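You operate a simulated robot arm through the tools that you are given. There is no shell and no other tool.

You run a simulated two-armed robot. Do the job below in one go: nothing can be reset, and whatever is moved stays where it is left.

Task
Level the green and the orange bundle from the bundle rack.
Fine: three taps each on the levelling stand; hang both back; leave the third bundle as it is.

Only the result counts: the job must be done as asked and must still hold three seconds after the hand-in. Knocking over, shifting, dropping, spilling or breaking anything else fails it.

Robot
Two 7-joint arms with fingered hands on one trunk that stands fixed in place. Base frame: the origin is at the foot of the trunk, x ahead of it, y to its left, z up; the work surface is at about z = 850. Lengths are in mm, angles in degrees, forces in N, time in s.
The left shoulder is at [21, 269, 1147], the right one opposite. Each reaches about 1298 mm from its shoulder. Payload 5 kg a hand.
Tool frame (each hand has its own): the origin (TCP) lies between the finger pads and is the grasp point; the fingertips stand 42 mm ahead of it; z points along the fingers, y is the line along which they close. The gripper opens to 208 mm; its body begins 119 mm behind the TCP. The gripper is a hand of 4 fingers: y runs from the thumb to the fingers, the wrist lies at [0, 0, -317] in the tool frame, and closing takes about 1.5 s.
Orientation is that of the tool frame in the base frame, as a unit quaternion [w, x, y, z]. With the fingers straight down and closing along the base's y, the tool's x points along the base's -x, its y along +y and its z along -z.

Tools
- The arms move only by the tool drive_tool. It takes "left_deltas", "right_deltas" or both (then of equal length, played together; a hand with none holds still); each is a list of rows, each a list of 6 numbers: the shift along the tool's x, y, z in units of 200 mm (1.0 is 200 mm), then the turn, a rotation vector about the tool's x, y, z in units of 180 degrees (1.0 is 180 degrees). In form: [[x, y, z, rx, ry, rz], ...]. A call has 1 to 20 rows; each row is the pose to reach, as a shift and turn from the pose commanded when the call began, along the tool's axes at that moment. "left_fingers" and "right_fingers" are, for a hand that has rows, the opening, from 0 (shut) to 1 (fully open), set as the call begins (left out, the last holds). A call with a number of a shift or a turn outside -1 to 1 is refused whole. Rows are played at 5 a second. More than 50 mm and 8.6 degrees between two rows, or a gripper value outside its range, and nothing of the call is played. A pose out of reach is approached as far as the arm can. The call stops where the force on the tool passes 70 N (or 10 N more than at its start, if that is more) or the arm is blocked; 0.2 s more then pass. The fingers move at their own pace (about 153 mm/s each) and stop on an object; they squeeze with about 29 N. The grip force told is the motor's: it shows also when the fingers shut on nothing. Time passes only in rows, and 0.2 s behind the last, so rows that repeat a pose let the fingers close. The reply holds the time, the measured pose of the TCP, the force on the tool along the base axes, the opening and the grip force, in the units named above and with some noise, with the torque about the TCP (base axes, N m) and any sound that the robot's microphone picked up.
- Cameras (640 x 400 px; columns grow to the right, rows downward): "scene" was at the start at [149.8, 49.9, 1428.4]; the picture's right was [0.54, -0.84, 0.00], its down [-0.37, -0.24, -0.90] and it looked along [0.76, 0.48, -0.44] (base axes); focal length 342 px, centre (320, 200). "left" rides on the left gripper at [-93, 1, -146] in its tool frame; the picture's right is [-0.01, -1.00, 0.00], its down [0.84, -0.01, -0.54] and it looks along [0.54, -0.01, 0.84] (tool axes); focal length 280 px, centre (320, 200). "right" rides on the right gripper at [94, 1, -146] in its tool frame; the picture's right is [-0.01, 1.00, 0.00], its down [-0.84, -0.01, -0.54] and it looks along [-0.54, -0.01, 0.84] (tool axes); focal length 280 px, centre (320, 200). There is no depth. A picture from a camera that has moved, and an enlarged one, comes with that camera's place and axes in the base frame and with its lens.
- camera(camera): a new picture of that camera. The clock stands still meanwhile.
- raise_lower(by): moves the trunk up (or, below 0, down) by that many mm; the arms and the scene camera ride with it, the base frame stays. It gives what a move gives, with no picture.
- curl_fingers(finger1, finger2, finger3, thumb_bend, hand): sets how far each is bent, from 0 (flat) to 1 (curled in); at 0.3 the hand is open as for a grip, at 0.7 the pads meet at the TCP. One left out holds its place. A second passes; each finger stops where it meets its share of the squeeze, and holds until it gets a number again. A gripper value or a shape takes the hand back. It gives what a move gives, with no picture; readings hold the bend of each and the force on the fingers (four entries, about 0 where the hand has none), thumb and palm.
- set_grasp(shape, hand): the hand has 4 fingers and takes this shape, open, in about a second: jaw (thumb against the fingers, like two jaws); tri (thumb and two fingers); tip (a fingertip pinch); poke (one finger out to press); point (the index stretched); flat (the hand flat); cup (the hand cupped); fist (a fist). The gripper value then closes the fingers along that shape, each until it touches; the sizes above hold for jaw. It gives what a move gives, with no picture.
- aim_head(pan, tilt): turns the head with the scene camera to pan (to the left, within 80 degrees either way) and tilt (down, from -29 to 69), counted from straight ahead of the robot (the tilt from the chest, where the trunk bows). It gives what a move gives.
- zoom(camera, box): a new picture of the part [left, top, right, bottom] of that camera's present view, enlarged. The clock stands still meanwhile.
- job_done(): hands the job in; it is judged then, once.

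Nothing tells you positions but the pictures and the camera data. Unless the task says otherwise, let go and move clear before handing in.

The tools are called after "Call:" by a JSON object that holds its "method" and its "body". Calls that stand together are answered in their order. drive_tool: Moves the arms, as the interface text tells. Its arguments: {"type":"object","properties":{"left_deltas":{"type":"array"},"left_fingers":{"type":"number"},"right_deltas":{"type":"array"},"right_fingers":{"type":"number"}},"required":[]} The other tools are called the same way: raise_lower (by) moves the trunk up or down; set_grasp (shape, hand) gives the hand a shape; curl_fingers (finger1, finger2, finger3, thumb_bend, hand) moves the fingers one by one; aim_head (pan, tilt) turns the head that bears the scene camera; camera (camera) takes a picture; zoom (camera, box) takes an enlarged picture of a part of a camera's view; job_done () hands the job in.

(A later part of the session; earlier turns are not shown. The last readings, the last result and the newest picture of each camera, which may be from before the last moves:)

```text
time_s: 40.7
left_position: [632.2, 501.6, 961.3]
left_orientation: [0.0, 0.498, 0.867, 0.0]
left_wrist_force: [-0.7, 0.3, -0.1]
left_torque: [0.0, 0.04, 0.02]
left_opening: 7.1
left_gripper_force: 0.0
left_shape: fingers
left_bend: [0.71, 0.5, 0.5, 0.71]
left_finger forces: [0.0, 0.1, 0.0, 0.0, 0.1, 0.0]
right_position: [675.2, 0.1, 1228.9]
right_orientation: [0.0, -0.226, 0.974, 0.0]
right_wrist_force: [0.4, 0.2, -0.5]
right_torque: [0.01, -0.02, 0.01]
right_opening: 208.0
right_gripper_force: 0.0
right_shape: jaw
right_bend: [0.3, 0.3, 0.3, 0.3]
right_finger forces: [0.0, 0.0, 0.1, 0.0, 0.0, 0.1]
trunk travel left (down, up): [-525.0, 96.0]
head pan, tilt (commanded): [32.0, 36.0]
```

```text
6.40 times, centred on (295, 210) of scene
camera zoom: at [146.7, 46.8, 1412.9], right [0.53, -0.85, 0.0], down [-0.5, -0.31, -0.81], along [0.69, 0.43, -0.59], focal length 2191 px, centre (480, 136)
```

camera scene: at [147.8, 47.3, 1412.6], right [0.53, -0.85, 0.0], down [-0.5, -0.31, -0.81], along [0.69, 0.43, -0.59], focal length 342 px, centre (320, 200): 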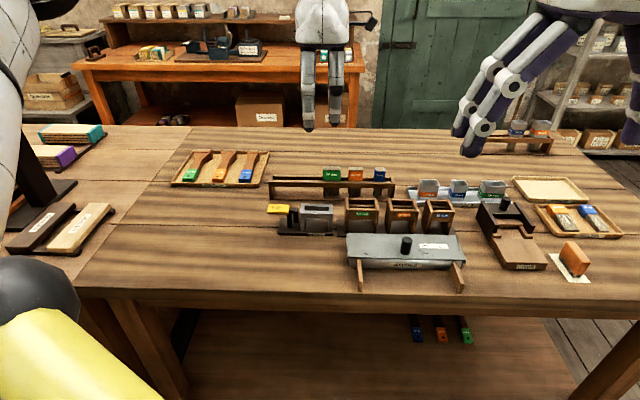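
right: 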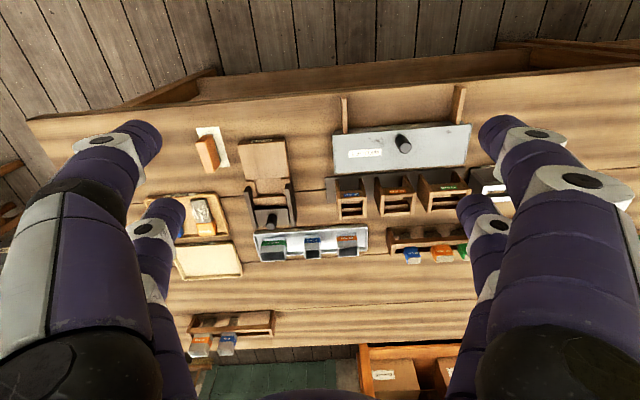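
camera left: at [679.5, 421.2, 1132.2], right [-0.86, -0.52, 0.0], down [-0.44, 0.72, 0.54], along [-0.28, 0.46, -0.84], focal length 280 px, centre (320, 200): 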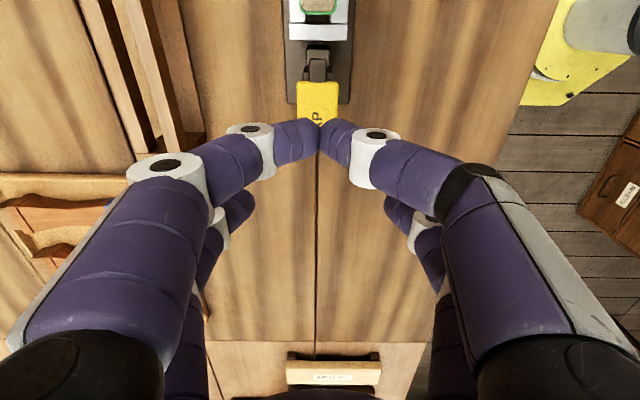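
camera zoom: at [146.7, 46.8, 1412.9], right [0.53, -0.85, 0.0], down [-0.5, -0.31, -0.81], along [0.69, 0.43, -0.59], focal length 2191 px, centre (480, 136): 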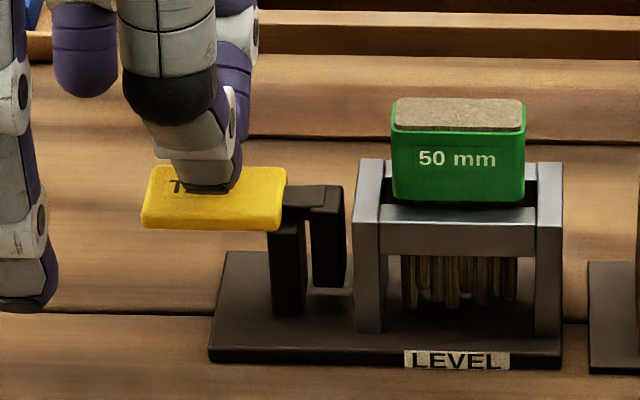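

The lever is back up. Now tap two, with the same stroke and return in one call.

Call:
{"method": "drive_tool", "body": {"left_deltas": [[0, 0, 0.02, 0, 0, 0], [0, 0, 0.04, 0, 0, 0], [0, 0, 0.05, 0, 0, 0], [0, 0, 0.06, 0, 0, 0], [0, 0, 0.07, 0, 0, 0], [0, 0, 0.08, 0, 0, 0], [0, 0, 0.06, 0, 0, 0], [0, 0, 0.03, 0, 0, 0], [0, 0, 0.0, 0, 0, 0], [0, 0, 0.0, 0, 0, 0]]}}

Call:
{"method": "zoom", "body": {"camera": "scene", "box": [245, 180, 345, 240]}}

```text
time_s: 42.9
left_position: [630.4, 500.5, 962.6]
left_orientation: [0.0, 0.498, 0.867, 0.0]
left_wrist_force: [0.1, 0.0, -0.5]
left_torque: [-0.02, 0.04, 0.0]
left_opening: 6.8
left_gripper_force: 0.0
left_shape: fingers
left_bend: [0.71, 0.5, 0.5, 0.71]
left_finger forces: [0.0, 0.0, 0.1, 0.1, 0.1, 0.0]
right_position: [675.9, 0.5, 1228.7]
right_orientation: [0.0, -0.227, 0.974, 0.001]
right_wrist_force: [0.6, -0.4, 0.0]
right_torque: [-0.02, -0.04, 0.0]
right_opening: 207.8
right_gripper_force: 0.1
right_shape: jaw
right_bend: [0.3, 0.3, 0.3, 0.3]
right_finger forces: [0.1, 0.0, 0.1, 0.0, 0.0, 0.0]
trunk travel left (down, up): [-525.0, 96.0]
head pan, tilt (commanded): [32.0, 36.0]
heard: click
```

```text
6.40 times, centred on (295, 210) of scene
camera zoom: at [146.8, 47.0, 1412.9], right [0.53, -0.85, 0.0], down [-0.5, -0.31, -0.81], along [0.69, 0.43, -0.59], focal length 2191 px, centre (480, 136)
```

zoom: 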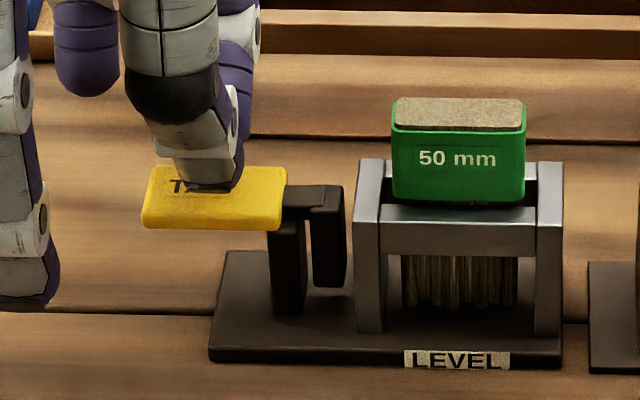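

Second click heard, and the bristle ends are visibly evening out. Now the third and last tap for green.

Call:
{"method": "drive_tool", "body": {"left_deltas": [[0, 0, 0.02, 0, 0, 0], [0, 0, 0.04, 0, 0, 0], [0, 0, 0.05, 0, 0, 0], [0, 0, 0.06, 0, 0, 0], [0, 0, 0.07, 0, 0, 0], [0, 0, 0.08, 0, 0, 0], [0, 0, 0.06, 0, 0, 0], [0, 0, 0.03, 0, 0, 0], [0, 0, 0.0, 0, 0, 0], [0, 0, 0.0, 0, 0, 0]]}}

Call:
{"method": "zoom", "body": {"camera": "scene", "box": [245, 180, 345, 240]}}

```text
time_s: 45.1
left_position: [632.3, 501.6, 960.9]
left_orientation: [-0.001, 0.498, 0.867, 0.0]
left_wrist_force: [-0.7, -0.1, 0.1]
left_torque: [-0.01, 0.04, 0.0]
left_opening: 6.8
left_gripper_force: 0.0
left_shape: fingers
left_bend: [0.71, 0.5, 0.5, 0.71]
left_finger forces: [0.0, 0.0, 0.0, 0.0, 0.1, 0.0]
right_position: [676.6, -0.3, 1229.1]
right_orientation: [0.0, -0.227, 0.974, 0.0]
right_wrist_force: [0.3, 0.4, 0.6]
right_torque: [0.0, -0.04, 0.0]
right_opening: 207.9
right_gripper_force: 0.1
right_shape: jaw
right_bend: [0.3, 0.3, 0.3, 0.3]
right_finger forces: [0.0, 0.1, 0.1, 0.0, 0.1, 0.0]
trunk travel left (down, up): [-525.0, 96.0]
head pan, tilt (commanded): [32.0, 36.0]
heard: click
```

```text
6.40 times, centred on (295, 210) of scene
camera zoom: at [146.9, 46.9, 1412.9], right [0.53, -0.85, 0.0], down [-0.5, -0.31, -0.81], along [0.69, 0.43, -0.59], focal length 2191 px, centre (480, 136)
```

zoom: 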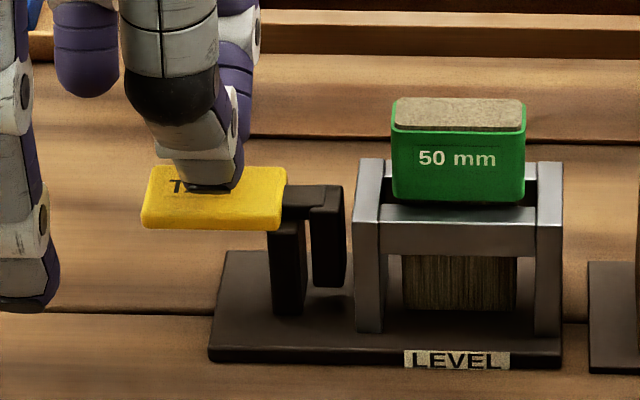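

Three clicks, and the green bristles are now flush. I'll raise the hand, go back over the bundle, open the pinch fingers and line up to take it out.

Call:
{"method": "drive_tool", "body": {"left_deltas": [[0, 0, -0.1, 0, 0, 0], [0, 0, -0.2, 0, 0, 0], [0, 0, -0.3, 0, 0, 0], [0, 0, -0.4, 0, 0, 0], [-0.1, 0.0, -0.4, 0, 0, 0], [-0.2, 0.0, -0.4, 0, 0, 0], [-0.3, 0.0, -0.4, 0, 0, 0], [-0.4, 0.003, -0.4, 0, 0, 0], [-0.46, 0.003, -0.4, 0, 0, 0], [-0.46, 0.003, -0.4, 0, 0, 0]]}}

Call:
{"method": "curl_fingers", "body": {"hand": "left", "finger1": 0.6, "thumb_bend": 0.6}}

Call:
{"method": "zoom", "body": {"camera": "left", "box": [260, 40, 380, 160]}}

Call:
{"method": "zoom", "body": {"camera": "scene", "box": [265, 165, 365, 240]}}

```text
time_s: 47.3
left_position: [677.9, 422.5, 1041.5]
left_orientation: [0.0, 0.499, 0.867, 0.001]
left_wrist_force: [-0.8, -0.7, -0.7]
left_torque: [-0.01, -0.02, -0.03]
left_opening: 6.7
left_gripper_force: 0.1
left_shape: fingers
left_bend: [0.71, 0.5, 0.5, 0.71]
left_finger forces: [0.0, 0.0, 0.0, 0.0, 0.0, 0.1]
right_position: [673.3, -0.1, 1228.4]
right_orientation: [0.0, -0.228, 0.974, 0.0]
right_wrist_force: [0.1, -0.1, 0.0]
right_torque: [-0.03, 0.0, -0.04]
right_opening: 207.9
right_gripper_force: 0.0
right_shape: jaw
right_bend: [0.3, 0.3, 0.3, 0.3]
right_finger forces: [0.0, 0.0, 0.0, 0.0, 0.0, 0.1]
trunk travel left (down, up): [-525.0, 96.0]
head pan, tilt (commanded): [32.0, 36.0]
```

```text
time_s: 48.3
left_position: [678.1, 421.7, 1042.0]
left_orientation: [0.0, 0.499, 0.867, 0.0]
left_wrist_force: [-0.4, 0.2, -0.3]
left_torque: [-0.02, -0.04, -0.01]
left_opening: 59.6
left_gripper_force: 0.1
left_shape: fingers
left_bend: [0.6, 0.5, 0.5, 0.6]
left_finger forces: [0.0, 0.0, 0.2, 0.0, 0.1, 0.0]
right_position: [674.2, 0.4, 1227.3]
right_orientation: [0.0, -0.227, 0.974, 0.0]
right_wrist_force: [0.0, 0.4, -0.3]
right_torque: [0.01, -0.01, 0.0]
right_opening: 208.1
right_gripper_force: 0.1
right_shape: jaw
right_bend: [0.3, 0.3, 0.3, 0.3]
right_finger forces: [0.1, 0.0, 0.0, 0.0, 0.0, 0.1]
trunk travel left (down, up): [-525.0, 96.0]
head pan, tilt (commanded): [32.0, 36.0]
```

```text
3.33 times, centred on (320, 100) of left
camera zoom: at [726.7, 342.2, 1188.4], right [-0.86, -0.52, 0.0], down [-0.43, 0.72, 0.54], along [-0.28, 0.46, -0.84], focal length 935 px, centre (320, 533)
```

zoom: 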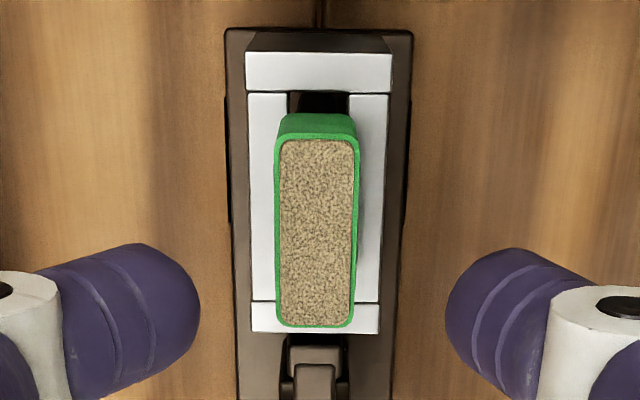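

```text
5.33 times, centred on (315, 202) of scene
camera zoom: at [146.7, 46.9, 1412.9], right [0.53, -0.85, 0.0], down [-0.5, -0.31, -0.81], along [0.69, 0.43, -0.59], focal length 1826 px, centre (347, 187)
```

zoom: 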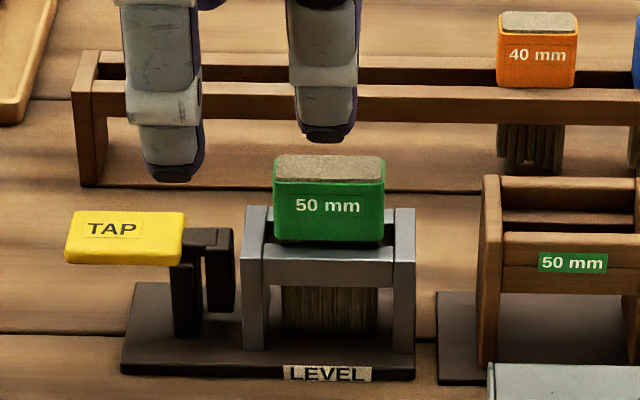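

The block shows about 1 mm off the finger midline and square to the hand within about 1°. I'll correct that and lower the open fingers around it.

Call:
{"method": "drive_tool", "body": {"left_deltas": [[0, 0.0065, 0.05, 0, 0, 0], [0, 0.0065, 0.12, 0, 0, 0], [0, 0.0065, 0.19, 0, 0, 0], [0, 0.0065, 0.26, 0, 0, 0], [0, 0.0065, 0.32, 0, 0, 0], [0, 0.0065, 0.36, 0, 0, 0], [0, 0.0065, 0.38, 0, 0, 0]]}}

Call:
{"method": "curl_fingers", "body": {"hand": "left", "finger1": 0.65, "thumb_bend": 0.65}}

Call:
{"method": "zoom", "body": {"camera": "left", "box": [240, 40, 400, 160]}}

Call:
{"method": "zoom", "body": {"camera": "scene", "box": [275, 185, 355, 235]}}

```text
time_s: 49.9
left_position: [679.2, 422.7, 965.9]
left_orientation: [0.0, 0.499, 0.867, 0.0]
left_wrist_force: [-0.3, -0.8, 0.3]
left_torque: [-0.04, -0.01, 0.0]
left_opening: 60.0
left_gripper_force: 0.1
left_shape: fingers
left_bend: [0.6, 0.5, 0.5, 0.6]
left_finger forces: [0.0, 0.0, 0.0, 0.0, 0.0, 0.1]
right_position: [675.1, 0.8, 1228.1]
right_orientation: [0.0, -0.227, 0.974, 0.0]
right_wrist_force: [-0.2, 0.3, 0.0]
right_torque: [0.02, 0.04, 0.01]
right_opening: 207.8
right_gripper_force: 0.1
right_shape: jaw
right_bend: [0.3, 0.3, 0.3, 0.3]
right_finger forces: [0.0, 0.0, 0.1, 0.1, 0.0, 0.0]
trunk travel left (down, up): [-525.0, 96.0]
head pan, tilt (commanded): [32.0, 36.0]
```

```text
time_s: 50.9
left_position: [680.2, 422.3, 965.1]
left_orientation: [0.0, 0.498, 0.867, 0.001]
left_wrist_force: [0.5, -0.1, -0.2]
left_torque: [0.03, -0.03, 0.01]
left_opening: 35.5
left_gripper_force: 0.1
left_shape: fingers
left_bend: [0.65, 0.5, 0.5, 0.65]
left_finger forces: [0.1, 0.0, 0.1, 0.1, 0.1, 0.0]
right_position: [675.7, -0.2, 1227.5]
right_orientation: [0.0, -0.226, 0.974, 0.0]
right_wrist_force: [0.3, -0.4, 0.1]
right_torque: [-0.01, -0.01, -0.02]
right_opening: 207.7
right_gripper_force: 0.1
right_shape: jaw
right_bend: [0.3, 0.3, 0.3, 0.3]
right_finger forces: [0.1, 0.0, 0.1, 0.2, 0.0, 0.0]
trunk travel left (down, up): [-525.0, 96.0]
head pan, tilt (commanded): [32.0, 36.0]
```

```text
3.33 times, centred on (320, 100) of left
camera zoom: at [727.7, 342.4, 1112.3], right [-0.86, -0.52, 0.0], down [-0.43, 0.72, 0.54], along [-0.28, 0.46, -0.84], focal length 935 px, centre (320, 533)
```

zoom: 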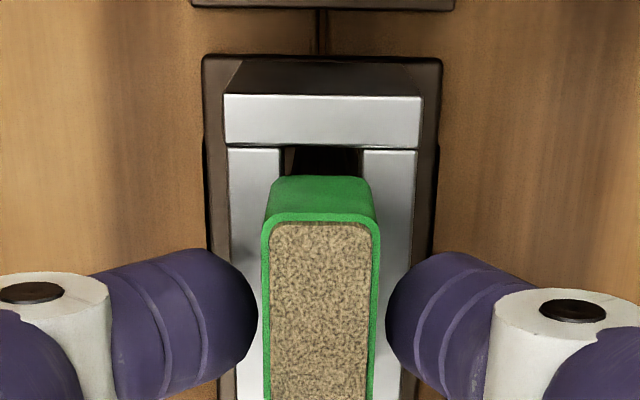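

```text
8.00 times, centred on (315, 210) of scene
camera zoom: at [146.7, 46.9, 1412.9], right [0.53, -0.85, 0.0], down [-0.5, -0.31, -0.81], along [0.69, 0.43, -0.59], focal length 2739 px, centre (360, 120)
```

zoom: 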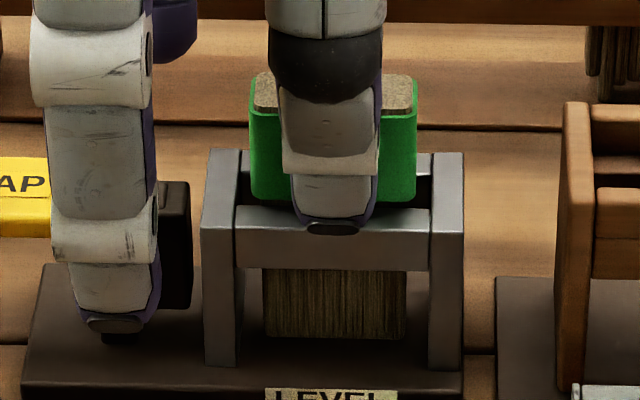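

The pinch fingers sit evenly on both sides. Finger 1 is springier than the thumb, so I'll close with slightly different targets (0.72 and 0.70) to keep the block upright.

Call:
{"method": "curl_fingers", "body": {"hand": "left", "finger1": 0.72, "thumb_bend": 0.7}}

Call:
{"method": "zoom", "body": {"camera": "left", "box": [240, 40, 400, 160]}}

Call:
{"method": "zoom", "body": {"camera": "scene", "box": [275, 185, 355, 235]}}

```text
time_s: 51.9
left_position: [679.0, 423.0, 966.2]
left_orientation: [0.001, 0.498, 0.867, 0.001]
left_wrist_force: [0.5, 0.8, 0.1]
left_torque: [0.02, 0.02, 0.02]
left_opening: 26.3
left_gripper_force: 9.2
left_shape: fingers
left_bend: [0.66, 0.5, 0.5, 0.68]
left_finger forces: [8.7, 0.0, 0.0, 0.0, 8.6, 0.0]
right_position: [675.4, 1.2, 1228.3]
right_orientation: [0.001, -0.227, 0.974, 0.0]
right_wrist_force: [0.1, 0.5, 0.6]
right_torque: [-0.03, -0.01, 0.02]
right_opening: 207.8
right_gripper_force: 0.1
right_shape: jaw
right_bend: [0.3, 0.3, 0.3, 0.3]
right_finger forces: [0.0, 0.1, 0.0, 0.0, 0.1, 0.1]
trunk travel left (down, up): [-525.0, 96.0]
head pan, tilt (commanded): [32.0, 36.0]
```

```text
3.33 times, centred on (320, 100) of left
camera zoom: at [727.7, 342.4, 1112.3], right [-0.86, -0.52, 0.0], down [-0.43, 0.72, 0.54], along [-0.28, 0.46, -0.84], focal length 935 px, centre (320, 533)
```

zoom: 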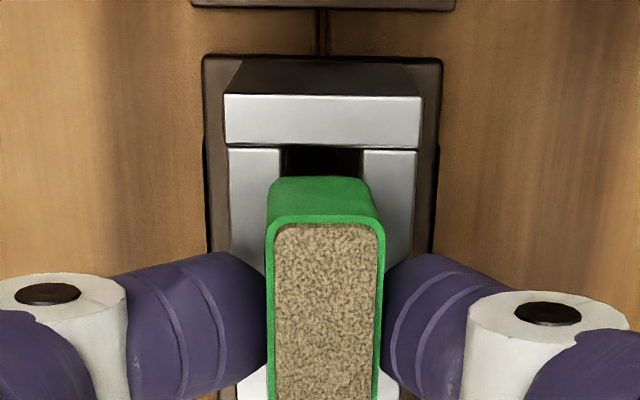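

```text
8.00 times, centred on (315, 210) of scene
camera zoom: at [146.7, 46.9, 1412.9], right [0.53, -0.85, 0.0], down [-0.5, -0.31, -0.81], along [0.69, 0.43, -0.59], focal length 2739 px, centre (360, 120)
```

zoom: 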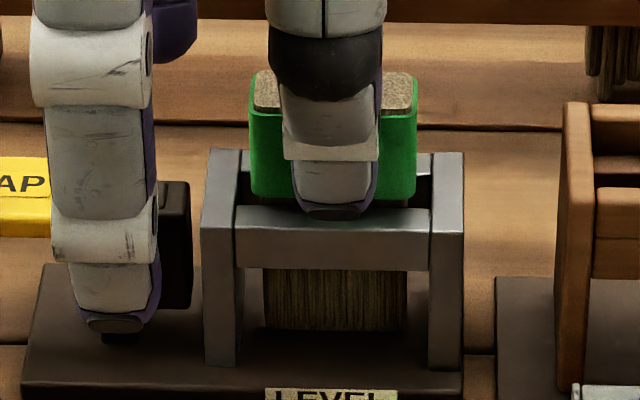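

Balanced grip, 8.6 N a side, with no sideways load. Lifting slowly.

Call:
{"method": "drive_tool", "body": {"left_deltas": [[0, 0, -0.02, 0, 0, 0], [0, 0, -0.05, 0, 0, 0], [0, 0, -0.1, 0, 0, 0], [0, 0, -0.16, 0, 0, 0], [0, 0, -0.22, 0, 0, 0], [0, 0, -0.28, 0, 0, 0], [0, 0, -0.34, 0, 0, 0], [0, 0, -0.4, 0, 0, 0], [0, 0, -0.46, 0, 0, 0], [0, 0, -0.52, 0, 0, 0], [0, 0, -0.57, 0, 0, 0], [0, 0, -0.57, 0, 0, 0]]}}

Call:
{"method": "zoom", "body": {"camera": "left", "box": [290, 75, 350, 125]}}

Call:
{"method": "zoom", "body": {"camera": "scene", "box": [265, 145, 365, 245]}}

```text
time_s: 54.5
left_position: [678.9, 422.8, 1081.1]
left_orientation: [0.0, 0.499, 0.867, -0.001]
left_wrist_force: [-0.5, -0.3, -0.3]
left_torque: [-0.01, 0.03, 0.02]
left_opening: 26.3
left_gripper_force: 9.3
left_shape: fingers
left_bend: [0.66, 0.5, 0.5, 0.68]
left_finger forces: [8.7, 0.0, 0.0, 0.0, 8.7, 0.1]
right_position: [675.5, -0.7, 1227.1]
right_orientation: [0.001, -0.227, 0.974, 0.0]
right_wrist_force: [0.7, -0.6, 0.2]
right_torque: [0.01, 0.01, 0.0]
right_opening: 207.9
right_gripper_force: 0.1
right_shape: jaw
right_bend: [0.3, 0.3, 0.3, 0.3]
right_finger forces: [0.0, 0.0, 0.0, 0.1, 0.0, 0.1]
trunk travel left (down, up): [-525.0, 96.0]
head pan, tilt (commanded): [32.0, 36.0]
```

```text
8.00 times, centred on (320, 100) of left
camera zoom: at [728.3, 342.8, 1226.5], right [-0.86, -0.52, 0.0], down [-0.43, 0.72, 0.54], along [-0.28, 0.46, -0.84], focal length 2243 px, centre (320, 1000)
```

zoom: 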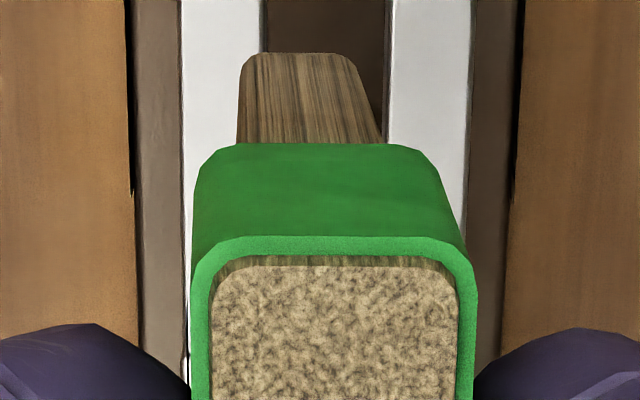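

```text
4.00 times, centred on (315, 195) of scene
camera zoom: at [146.9, 47.0, 1412.8], right [0.53, -0.85, 0.0], down [-0.5, -0.31, -0.81], along [0.69, 0.43, -0.59], focal length 1369 px, centre (340, 220)
```

zoom: 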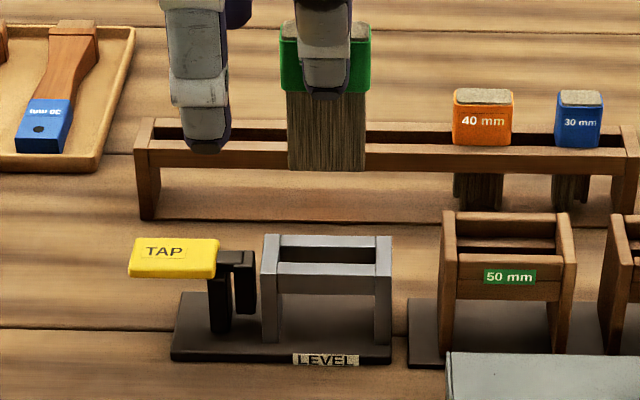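

The bundle now leans about 1.9° the other way (bristle ends away from me). I'll carry it back over its old place in the rack and take out the lean on the way.

Call:
{"method": "drive_tool", "body": {"left_deltas": [[-0.01, 0.04, 0, 0.002, 0, 0], [-0.03, 0.12, 0, 0.004, 0, 0], [-0.05, 0.2, 0, 0.006, 0, 0], [-0.07, 0.28, 0, 0.008, 0, 0], [-0.09, 0.36, 0, 0.0103, 0, 0], [-0.11, 0.44, 0, 0.0103, 0, 0], [-0.13, 0.52, 0, 0.0103, 0, 0], [-0.15, 0.6, 0, 0.0103, 0, 0], [-0.165, 0.65, 0, 0.0103, 0, 0], [-0.1755, 0.6855, 0, 0.0103, 0, 0], [-0.1755, 0.6855, 0, 0.0103, 0, 0]]}}

Call:
{"method": "zoom", "body": {"camera": "left", "box": [280, 40, 360, 120]}}

Call:
{"method": "zoom", "body": {"camera": "scene", "box": [270, 100, 410, 200]}}

Call:
{"method": "camera", "body": {"camera": "left"}}

```text
time_s: 56.9
left_position: [814.6, 461.8, 1080.3]
left_orientation: [-0.007, 0.499, 0.867, -0.013]
left_wrist_force: [0.3, -0.4, -0.5]
left_torque: [0.01, 0.01, -0.01]
left_opening: 26.5
left_gripper_force: 8.5
left_shape: fingers
left_bend: [0.66, 0.5, 0.5, 0.68]
left_finger forces: [8.6, 0.0, 0.0, 0.0, 8.8, 0.0]
right_position: [675.3, 0.7, 1229.1]
right_orientation: [0.0, -0.227, 0.974, 0.0]
right_wrist_force: [-0.2, 0.0, -0.3]
right_torque: [0.01, 0.01, -0.01]
right_opening: 207.7
right_gripper_force: 0.0
right_shape: jaw
right_bend: [0.3, 0.3, 0.3, 0.3]
right_finger forces: [0.1, 0.0, 0.0, 0.1, 0.0, 0.0]
trunk travel left (down, up): [-525.0, 96.0]
head pan, tilt (commanded): [32.0, 36.0]
```

```text
5.00 times, centred on (320, 80) of left
camera zoom: at [867.9, 383.7, 1226.1], right [-0.86, -0.52, 0.03], down [-0.42, 0.73, 0.54], along [-0.3, 0.45, -0.84], focal length 1402 px, centre (320, 800)
```

zoom: 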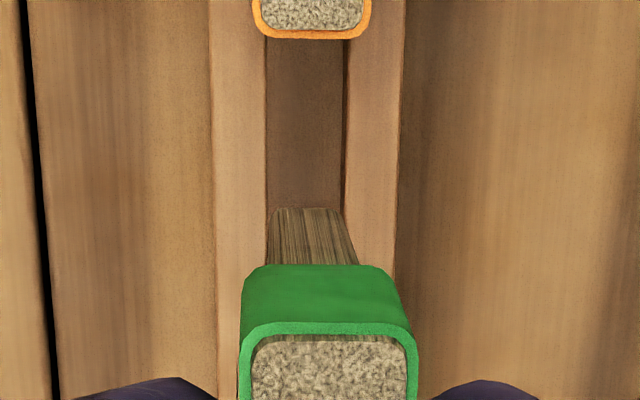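

```text
4.00 times, centred on (340, 150) of scene
camera zoom: at [146.6, 46.8, 1413.0], right [0.53, -0.85, 0.0], down [-0.5, -0.31, -0.81], along [0.69, 0.43, -0.59], focal length 1369 px, centre (240, 400)
```

zoom: 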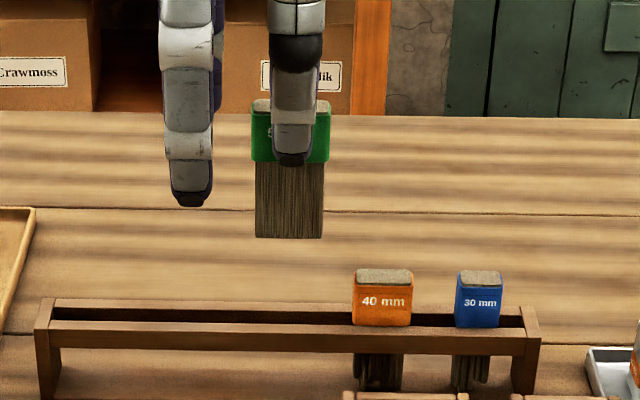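

```text
taken
camera left: at [867.9, 383.7, 1226.1], right [-0.86, -0.52, 0.03], down [-0.42, 0.73, 0.54], along [-0.3, 0.45, -0.84], focal length 280 px, centre (320, 200)
```

left: 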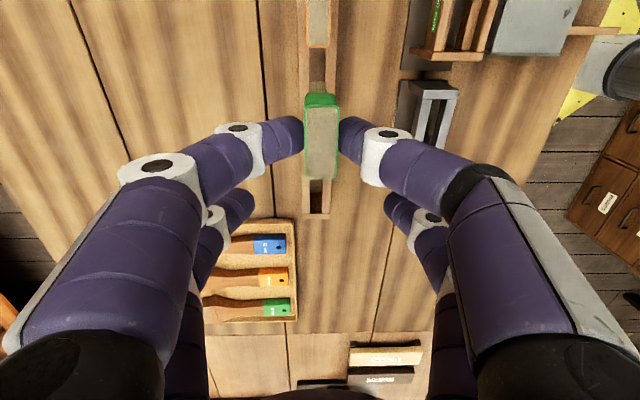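

The bundle is upright and within 1.5 mm of the rack slot's middle. I'll correct that and come down until the bristle ends are just above the rails.

Call:
{"method": "drive_tool", "body": {"left_deltas": [[0, -0.007, 0, 0, 0, 0], [0, -0.005, 0.06, 0, 0, 0], [0, -0.003, 0.12, 0, 0, 0], [0, -0.0012, 0.18, 0, 0, 0], [0, 0.0008, 0.24, 0, 0, 0], [0, 0.0024, 0.29, 0, 0, 0], [0, 0.0024, 0.29, 0, 0, 0]]}}

Call:
{"method": "zoom", "body": {"camera": "left", "box": [280, 40, 360, 120]}}

Call:
{"method": "zoom", "body": {"camera": "scene", "box": [280, 120, 380, 200]}}

```text
time_s: 58.5
left_position: [814.4, 460.7, 1023.3]
left_orientation: [-0.008, 0.499, 0.867, -0.014]
left_wrist_force: [1.0, 0.8, -0.5]
left_torque: [0.0, 0.0, -0.01]
left_opening: 26.4
left_gripper_force: 9.0
left_shape: fingers
left_bend: [0.66, 0.5, 0.5, 0.68]
left_finger forces: [8.7, 0.0, 0.1, 0.0, 8.6, 0.0]
right_position: [674.6, -0.1, 1228.5]
right_orientation: [0.0, -0.227, 0.974, 0.0]
right_wrist_force: [-0.1, -0.1, 0.0]
right_torque: [-0.02, -0.02, -0.01]
right_opening: 208.0
right_gripper_force: 0.0
right_shape: jaw
right_bend: [0.3, 0.3, 0.3, 0.3]
right_finger forces: [0.1, 0.1, 0.0, 0.0, 0.1, 0.0]
trunk travel left (down, up): [-525.0, 96.0]
head pan, tilt (commanded): [32.0, 36.0]
```

```text
5.00 times, centred on (320, 80) of left
camera zoom: at [867.2, 383.1, 1169.2], right [-0.86, -0.52, 0.03], down [-0.42, 0.73, 0.54], along [-0.3, 0.45, -0.84], focal length 1402 px, centre (320, 800)
```

zoom: 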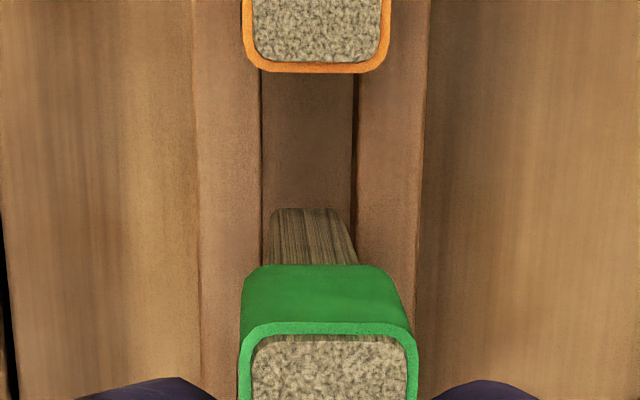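

```text
5.00 times, centred on (330, 160) of scene
camera zoom: at [146.5, 46.8, 1413.0], right [0.53, -0.85, 0.0], down [-0.5, -0.31, -0.81], along [0.69, 0.43, -0.59], focal length 1712 px, centre (270, 400)
```

zoom: 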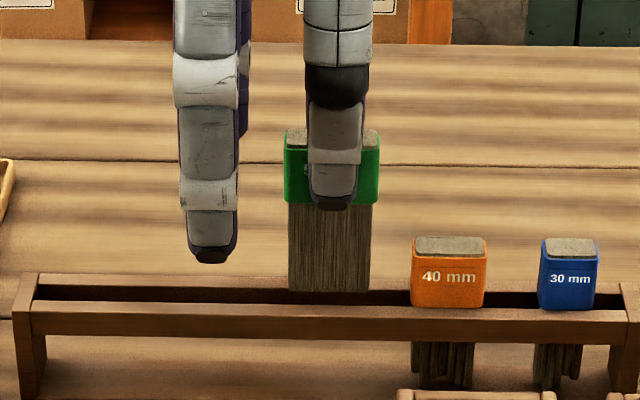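

The bristle ends line up centrally over the slot. I'll ease them in and keep going down while it stays free.

Call:
{"method": "drive_tool", "body": {"left_deltas": [[0, 0.0008, 0.025, 0, 0, 0], [0, 0.0016, 0.05, 0, 0, 0], [0, 0.0024, 0.075, 0, 0, 0], [0, 0.0032, 0.1, 0, 0, 0]]}}

Call:
{"method": "zoom", "body": {"camera": "left", "box": [280, 40, 360, 120]}}

Call:
{"method": "zoom", "body": {"camera": "scene", "box": [280, 120, 380, 200]}}

```text
time_s: 59.5
left_position: [815.8, 459.9, 1002.3]
left_orientation: [-0.008, 0.497, 0.868, -0.014]
left_wrist_force: [-0.2, -0.7, -0.6]
left_torque: [0.03, 0.02, -0.02]
left_opening: 26.4
left_gripper_force: 9.0
left_shape: fingers
left_bend: [0.66, 0.5, 0.5, 0.68]
left_finger forces: [8.6, 0.0, 0.0, 0.0, 8.7, 0.0]
right_position: [675.9, -0.2, 1229.7]
right_orientation: [0.0, -0.226, 0.974, 0.0]
right_wrist_force: [-0.2, -0.3, 0.0]
right_torque: [-0.04, 0.0, 0.02]
right_opening: 207.7
right_gripper_force: 0.0
right_shape: jaw
right_bend: [0.3, 0.3, 0.3, 0.3]
right_finger forces: [0.1, 0.0, 0.1, 0.0, 0.1, 0.0]
trunk travel left (down, up): [-525.0, 96.0]
head pan, tilt (commanded): [32.0, 36.0]
```

```text
5.00 times, centred on (320, 80) of left
camera zoom: at [867.5, 382.8, 1148.0], right [-0.86, -0.52, 0.03], down [-0.42, 0.73, 0.54], along [-0.3, 0.45, -0.84], focal length 1402 px, centre (320, 800)
```

zoom: 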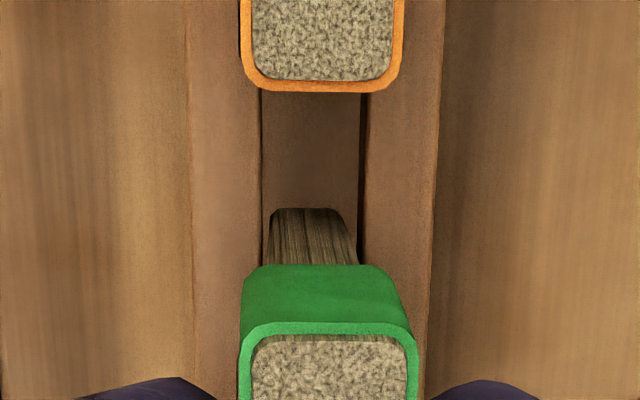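

```text
5.00 times, centred on (330, 160) of scene
camera zoom: at [146.8, 46.9, 1412.9], right [0.53, -0.85, 0.0], down [-0.5, -0.31, -0.81], along [0.69, 0.43, -0.59], focal length 1712 px, centre (270, 400)
```

zoom: 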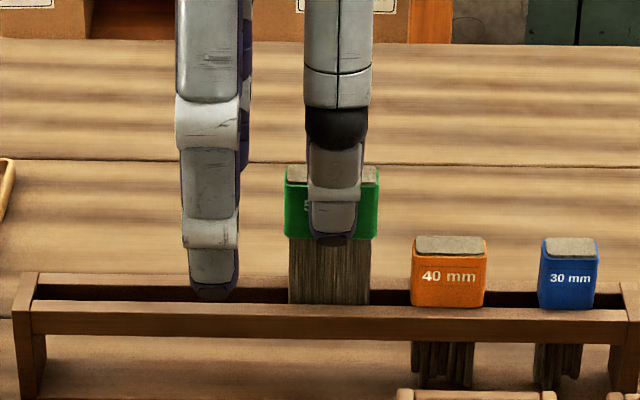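

Inside the slot and free. Down another 32 mm.

Call:
{"method": "drive_tool", "body": {"left_deltas": [[0, 0.0003, 0.03, 0, 0, 0], [0, 0.001, 0.06, 0, 0, 0], [0, 0.0018, 0.09, 0, 0, 0], [0, 0.0026, 0.12, 0, 0, 0], [0, 0.0034, 0.145, 0, 0, 0], [0, 0.0037, 0.16, 0, 0, 0]]}}

Call:
{"method": "zoom", "body": {"camera": "left", "box": [280, 40, 360, 120]}}

Call:
{"method": "zoom", "body": {"camera": "scene", "box": [290, 150, 370, 200]}}

```text
time_s: 60.9
left_position: [813.3, 461.0, 970.6]
left_orientation: [-0.007, 0.498, 0.867, -0.014]
left_wrist_force: [0.1, 1.1, 0.6]
left_torque: [-0.01, 0.02, -0.02]
left_opening: 26.4
left_gripper_force: 8.3
left_shape: fingers
left_bend: [0.66, 0.5, 0.5, 0.68]
left_finger forces: [8.7, 0.0, 0.0, 0.0, 8.7, 0.0]
right_position: [675.2, 0.8, 1228.7]
right_orientation: [0.001, -0.226, 0.974, 0.001]
right_wrist_force: [-0.6, -1.0, 0.9]
right_torque: [0.03, 0.0, 0.03]
right_opening: 207.9
right_gripper_force: 0.0
right_shape: jaw
right_bend: [0.3, 0.3, 0.3, 0.3]
right_finger forces: [0.1, 0.0, 0.0, 0.1, 0.1, 0.0]
trunk travel left (down, up): [-525.0, 96.0]
head pan, tilt (commanded): [32.0, 36.0]
```

```text
5.00 times, centred on (320, 80) of left
camera zoom: at [866.4, 382.5, 1115.9], right [-0.86, -0.52, 0.03], down [-0.42, 0.73, 0.54], along [-0.3, 0.45, -0.84], focal length 1402 px, centre (320, 800)
```

zoom: 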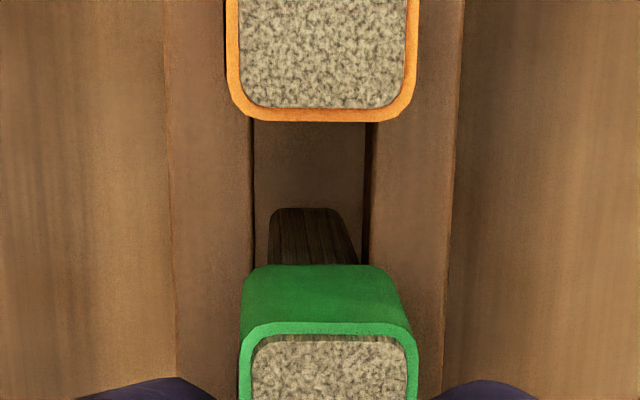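

```text
8.00 times, centred on (330, 175) of scene
camera zoom: at [146.7, 46.9, 1412.9], right [0.53, -0.85, 0.0], down [-0.5, -0.31, -0.81], along [0.69, 0.43, -0.59], focal length 2739 px, centre (240, 400)
```

zoom: 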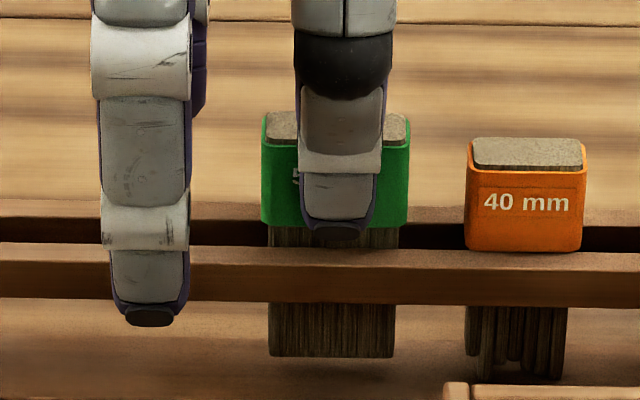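

About 8 mm left to seat. I'll go down 6, then the rest in small steps.

Call:
{"method": "drive_tool", "body": {"left_deltas": [[0, 0.0003, 0.01, 0, 0, 0], [0, 0.0007, 0.02, 0, 0, 0], [0, 0.001, 0.03, 0, 0, 0], [0, 0.0012, 0.036, 0, 0, 0]]}}

Call:
{"method": "zoom", "body": {"camera": "scene", "box": [290, 150, 370, 200]}}

```text
time_s: 61.9
left_position: [813.8, 459.2, 962.8]
left_orientation: [-0.008, 0.499, 0.867, -0.014]
left_wrist_force: [-0.2, -1.1, 0.1]
left_torque: [-0.02, 0.01, 0.01]
left_opening: 26.3
left_gripper_force: 8.8
left_shape: fingers
left_bend: [0.66, 0.5, 0.5, 0.68]
left_finger forces: [8.6, 0.0, 0.0, 0.0, 8.8, 0.0]
right_position: [675.0, 0.7, 1228.1]
right_orientation: [0.0, -0.227, 0.974, -0.001]
right_wrist_force: [0.1, 1.0, 0.4]
right_torque: [-0.01, 0.01, 0.01]
right_opening: 207.8
right_gripper_force: 0.0
right_shape: jaw
right_bend: [0.3, 0.3, 0.3, 0.3]
right_finger forces: [0.0, 0.1, 0.0, 0.0, 0.0, 0.0]
trunk travel left (down, up): [-525.0, 96.0]
head pan, tilt (commanded): [32.0, 36.0]
```

```text
8.00 times, centred on (330, 175) of scene
camera zoom: at [146.7, 46.9, 1412.9], right [0.53, -0.85, 0.0], down [-0.5, -0.31, -0.81], along [0.69, 0.43, -0.59], focal length 2739 px, centre (240, 400)
```

zoom: 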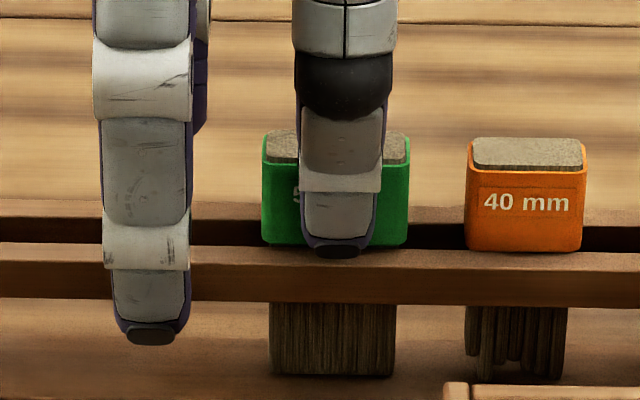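

The block is within 1 mm of the rails. I'll lower that last bit and open the fingers evenly.

Call:
{"method": "drive_tool", "body": {"left_deltas": [[0, 0.0001, 0.004, 0, 0, 0], [0, 0.0002, 0.006, 0, 0, 0]]}}

Call:
{"method": "curl_fingers", "body": {"hand": "left", "finger1": 0.58, "thumb_bend": 0.6}}

Call:
{"method": "zoom", "body": {"camera": "scene", "box": [290, 150, 370, 200]}}

Call:
{"method": "zoom", "body": {"camera": "left", "box": [240, 40, 400, 160]}}

```text
time_s: 62.5
left_position: [814.4, 460.7, 962.8]
left_orientation: [-0.007, 0.498, 0.867, -0.014]
left_wrist_force: [0.2, -0.4, -0.6]
left_torque: [0.03, 0.01, -0.04]
left_opening: 26.4
left_gripper_force: 8.5
left_shape: fingers
left_bend: [0.66, 0.5, 0.5, 0.68]
left_finger forces: [8.7, 0.0, 0.0, 0.0, 8.7, 0.0]
right_position: [675.8, 0.9, 1227.6]
right_orientation: [0.001, -0.226, 0.974, 0.0]
right_wrist_force: [-0.1, 0.3, 0.9]
right_torque: [0.0, 0.0, 0.02]
right_opening: 207.7
right_gripper_force: 0.1
right_shape: jaw
right_bend: [0.3, 0.3, 0.3, 0.3]
right_finger forces: [0.0, 0.0, 0.1, 0.0, 0.0, 0.1]
trunk travel left (down, up): [-525.0, 96.0]
head pan, tilt (commanded): [32.0, 36.0]
```

```text
time_s: 63.5
left_position: [814.1, 460.0, 961.4]
left_orientation: [-0.008, 0.499, 0.867, -0.014]
left_wrist_force: [-0.1, 0.2, -0.9]
left_torque: [-0.02, 0.0, 0.01]
left_opening: 67.5
left_gripper_force: 0.1
left_shape: fingers
left_bend: [0.57, 0.5, 0.5, 0.6]
left_finger forces: [0.1, 0.1, 0.0, 0.1, 0.0, 0.0]
right_position: [674.9, 1.2, 1228.9]
right_orientation: [0.0, -0.227, 0.974, 0.0]
right_wrist_force: [-0.2, 0.1, -0.1]
right_torque: [0.0, 0.02, -0.03]
right_opening: 207.8
right_gripper_force: 0.1
right_shape: jaw
right_bend: [0.3, 0.3, 0.3, 0.3]
right_finger forces: [0.1, 0.0, 0.0, 0.1, 0.1, 0.0]
trunk travel left (down, up): [-525.0, 96.0]
head pan, tilt (commanded): [32.0, 36.0]
```

```text
8.00 times, centred on (330, 175) of scene
camera zoom: at [146.7, 46.9, 1412.9], right [0.53, -0.85, 0.0], down [-0.5, -0.31, -0.81], along [0.69, 0.43, -0.59], focal length 2739 px, centre (240, 400)
```

zoom: 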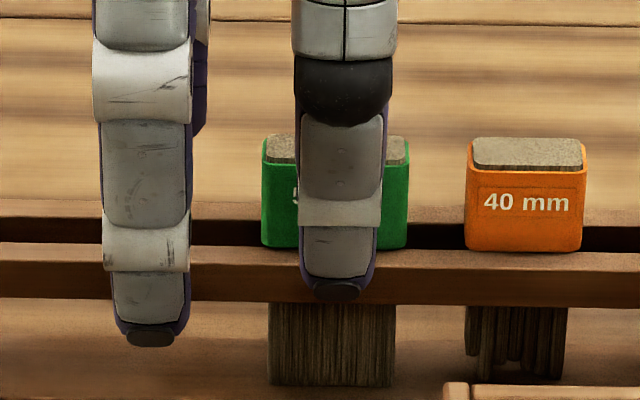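

```text
3.33 times, centred on (320, 100) of left
camera zoom: at [866.6, 382.4, 1108.0], right [-0.86, -0.52, 0.03], down [-0.42, 0.73, 0.54], along [-0.3, 0.45, -0.84], focal length 935 px, centre (320, 533)
```

zoom: 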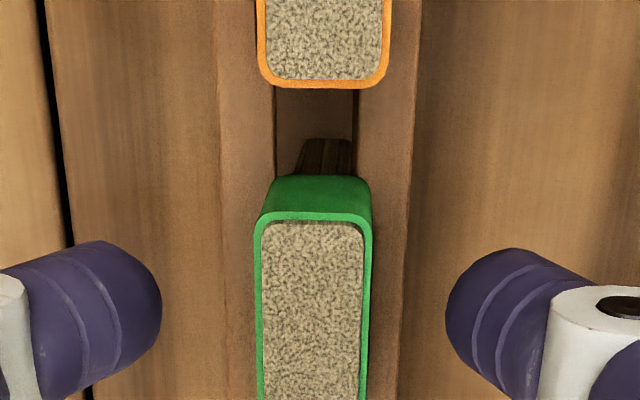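

Green is back on the rack and level. I'll go straight up, remove the tilt and shift 64 mm right to the orange bundle.

Call:
{"method": "drive_tool", "body": {"left_deltas": [[0, -0.0016, -0.05, 0, 0, 0], [0, -0.0048, -0.15, 0, 0, 0], [0, -0.0081, -0.25, 0, 0, 0], [0, -0.0113, -0.35, 0, 0, 0], [0, -0.0113, -0.35, -0.0103, 0, 0], [-0.1, -0.0113, -0.35, -0.0103, 0, 0], [-0.2, -0.0113, -0.35, -0.0103, 0, 0], [-0.32, -0.0113, -0.35, -0.0103, 0, 0], [-0.32, -0.0113, -0.35, -0.0103, 0, 0]]}}

Call:
{"method": "curl_fingers", "body": {"hand": "left", "finger1": 0.6, "thumb_bend": 0.6}}

Call:
{"method": "zoom", "body": {"camera": "left", "box": [250, 40, 390, 180]}}

Call:
{"method": "zoom", "body": {"camera": "scene", "box": [290, 110, 410, 210]}}

```text
time_s: 65.5
left_position: [844.6, 406.1, 1034.3]
left_orientation: [0.001, 0.498, 0.867, 0.001]
left_wrist_force: [-0.8, -0.1, 1.9]
left_torque: [-0.02, -0.07, 0.01]
left_opening: 67.8
left_gripper_force: 0.0
left_shape: fingers
left_bend: [0.57, 0.5, 0.5, 0.6]
left_finger forces: [0.1, 0.0, 0.0, 0.0, 0.0, 0.1]
right_position: [673.4, 1.1, 1229.7]
right_orientation: [0.001, -0.228, 0.974, 0.0]
right_wrist_force: [-0.7, 0.7, 1.0]
right_torque: [-0.05, -0.1, 0.0]
right_opening: 207.6
right_gripper_force: 0.0
right_shape: jaw
right_bend: [0.3, 0.3, 0.3, 0.3]
right_finger forces: [0.0, 0.0, 0.0, 0.1, 0.0, 0.1]
trunk travel left (down, up): [-525.0, 96.0]
head pan, tilt (commanded): [32.0, 36.0]
```

```text
time_s: 66.5
left_position: [846.2, 405.3, 1031.9]
left_orientation: [0.0, 0.499, 0.867, 0.0]
left_wrist_force: [0.0, 1.1, 0.0]
left_torque: [0.01, 0.04, 0.02]
left_opening: 60.5
left_gripper_force: 0.1
left_shape: fingers
left_bend: [0.6, 0.5, 0.5, 0.6]
left_finger forces: [0.1, 0.0, 0.0, 0.0, 0.0, 0.0]
right_position: [675.8, 0.3, 1229.4]
right_orientation: [0.0, -0.226, 0.974, 0.0]
right_wrist_force: [0.8, 0.2, 0.1]
right_torque: [-0.01, 0.04, 0.04]
right_opening: 208.2
right_gripper_force: 0.2
right_shape: jaw
right_bend: [0.3, 0.3, 0.3, 0.3]
right_finger forces: [0.1, 0.0, 0.0, 0.1, 0.0, 0.0]
trunk travel left (down, up): [-525.0, 96.0]
head pan, tilt (commanded): [32.0, 36.0]
```

```text
2.86 times, centred on (320, 110) of left
camera zoom: at [894.1, 325.2, 1178.8], right [-0.86, -0.52, 0.0], down [-0.43, 0.72, 0.54], along [-0.28, 0.46, -0.84], focal length 801 px, centre (320, 457)
```

zoom: 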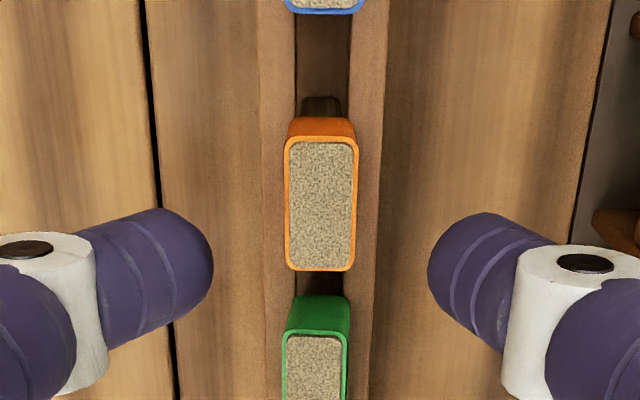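

```text
4.00 times, centred on (350, 160) of scene
camera zoom: at [146.9, 46.9, 1412.9], right [0.53, -0.85, 0.0], down [-0.5, -0.31, -0.81], along [0.69, 0.43, -0.59], focal length 1369 px, centre (200, 360)
```

zoom: 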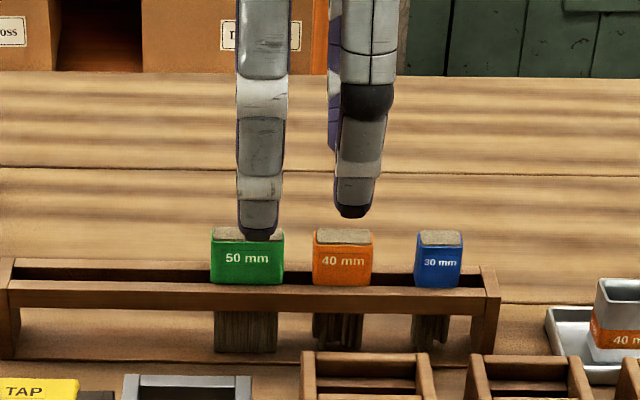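

The orange bundle lies right between the open fingers, and green is seated well beside it. I'll lower around orange, staying clear of blue.

Call:
{"method": "drive_tool", "body": {"left_deltas": [[0.0075, -0.001, 0.05, 0, 0, 0], [0.0075, -0.001, 0.12, 0, 0, 0], [0.0075, -0.001, 0.19, 0, 0, 0], [0.0075, -0.001, 0.25, 0, 0, 0], [0.0075, -0.001, 0.3, 0, 0, 0], [0.0075, -0.001, 0.335, 0, 0, 0]]}}

Call:
{"method": "curl_fingers", "body": {"hand": "left", "finger1": 0.65, "thumb_bend": 0.65}}

Call:
{"method": "zoom", "body": {"camera": "left", "box": [240, 40, 400, 160]}}

Call:
{"method": "zoom", "body": {"camera": "scene", "box": [310, 150, 390, 200]}}

```text
time_s: 67.9
left_position: [845.6, 406.6, 964.8]
left_orientation: [0.0, 0.499, 0.867, 0.0]
left_wrist_force: [0.0, 0.5, 1.2]
left_torque: [0.0, -0.01, 0.01]
left_opening: 60.7
left_gripper_force: 0.1
left_shape: fingers
left_bend: [0.6, 0.5, 0.5, 0.6]
left_finger forces: [0.1, 0.0, 0.1, 0.0, 0.1, 0.0]
right_position: [673.9, 0.3, 1228.7]
right_orientation: [0.0, -0.226, 0.974, 0.0]
right_wrist_force: [0.2, -1.2, -0.1]
right_torque: [0.01, 0.0, -0.02]
right_opening: 207.9
right_gripper_force: 0.1
right_shape: jaw
right_bend: [0.3, 0.3, 0.3, 0.3]
right_finger forces: [0.0, 0.0, 0.0, 0.0, 0.0, 0.0]
trunk travel left (down, up): [-525.0, 96.0]
head pan, tilt (commanded): [32.0, 36.0]
```

```text
time_s: 68.9
left_position: [845.3, 405.9, 965.2]
left_orientation: [-0.001, 0.498, 0.867, 0.0]
left_wrist_force: [-0.5, 0.0, -0.2]
left_torque: [0.01, 0.01, -0.02]
left_opening: 35.5
left_gripper_force: 0.0
left_shape: fingers
left_bend: [0.65, 0.5, 0.5, 0.65]
left_finger forces: [0.1, 0.0, 0.0, 0.1, 0.0, 0.0]
right_position: [674.3, 0.5, 1227.7]
right_orientation: [-0.001, -0.226, 0.974, 0.0]
right_wrist_force: [-0.3, 0.0, 0.6]
right_torque: [0.03, -0.01, 0.02]
right_opening: 207.7
right_gripper_force: 0.1
right_shape: jaw
right_bend: [0.3, 0.3, 0.3, 0.3]
right_finger forces: [0.0, 0.1, 0.0, 0.1, 0.0, 0.1]
trunk travel left (down, up): [-525.0, 96.0]
head pan, tilt (commanded): [32.0, 36.0]
```

```text
3.33 times, centred on (320, 100) of left
camera zoom: at [893.7, 326.3, 1110.8], right [-0.86, -0.52, 0.0], down [-0.43, 0.72, 0.54], along [-0.28, 0.46, -0.84], focal length 935 px, centre (320, 533)
```

zoom: 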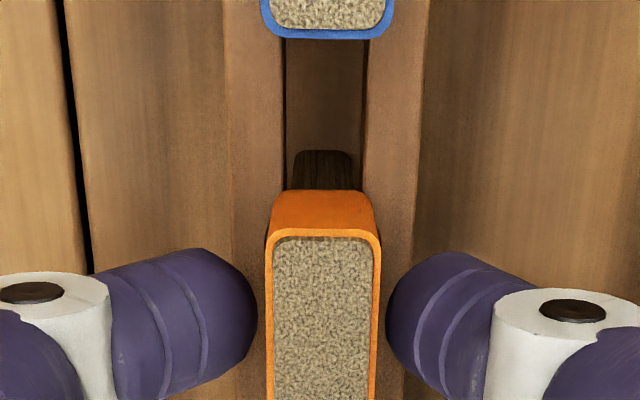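

```text
8.00 times, centred on (350, 175) of scene
camera zoom: at [146.7, 46.9, 1412.9], right [0.53, -0.85, 0.0], down [-0.5, -0.31, -0.81], along [0.69, 0.43, -0.59], focal length 2739 px, centre (80, 400)
```

zoom: 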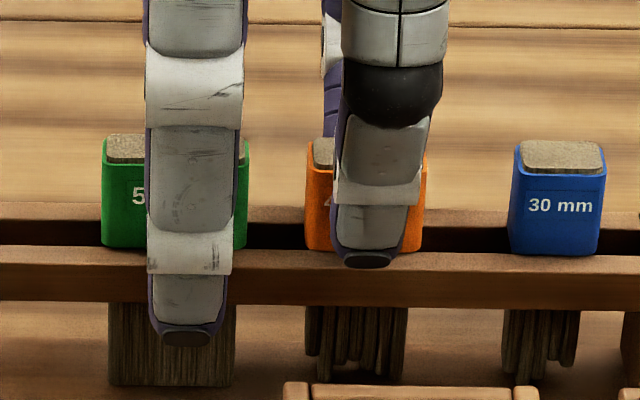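

Evenly straddled again. Closing on the orange bundle.

Call:
{"method": "curl_fingers", "body": {"hand": "left", "finger1": 0.72, "thumb_bend": 0.7}}

Call:
{"method": "zoom", "body": {"camera": "left", "box": [240, 40, 400, 160]}}

Call:
{"method": "zoom", "body": {"camera": "scene", "box": [310, 150, 390, 200]}}

```text
time_s: 69.9
left_position: [845.9, 406.3, 964.4]
left_orientation: [0.0, 0.498, 0.867, 0.0]
left_wrist_force: [0.6, 0.4, -0.3]
left_torque: [0.02, 0.0, -0.03]
left_opening: 26.3
left_gripper_force: 9.0
left_shape: fingers
left_bend: [0.66, 0.5, 0.5, 0.68]
left_finger forces: [8.8, 0.1, 0.0, 0.0, 8.8, 0.0]
right_position: [675.6, 0.0, 1227.4]
right_orientation: [0.0, -0.227, 0.974, 0.0]
right_wrist_force: [0.0, 0.5, 0.2]
right_torque: [-0.01, -0.01, 0.0]
right_opening: 207.7
right_gripper_force: 0.1
right_shape: jaw
right_bend: [0.3, 0.3, 0.3, 0.3]
right_finger forces: [0.0, 0.1, 0.0, 0.1, 0.1, 0.1]
trunk travel left (down, up): [-525.0, 96.0]
head pan, tilt (commanded): [32.0, 36.0]
```

```text
3.33 times, centred on (320, 100) of left
camera zoom: at [893.7, 326.3, 1110.8], right [-0.86, -0.52, 0.0], down [-0.43, 0.72, 0.54], along [-0.28, 0.46, -0.84], focal length 935 px, centre (320, 533)
```

zoom: 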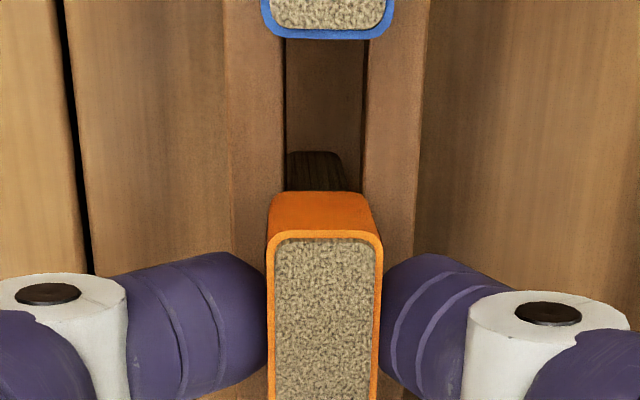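

```text
8.00 times, centred on (350, 175) of scene
camera zoom: at [146.7, 46.9, 1412.9], right [0.53, -0.85, 0.0], down [-0.5, -0.31, -0.81], along [0.69, 0.43, -0.59], focal length 2739 px, centre (80, 400)
```

zoom: 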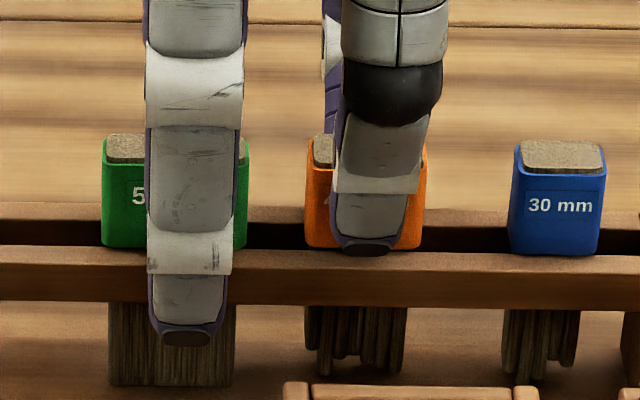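

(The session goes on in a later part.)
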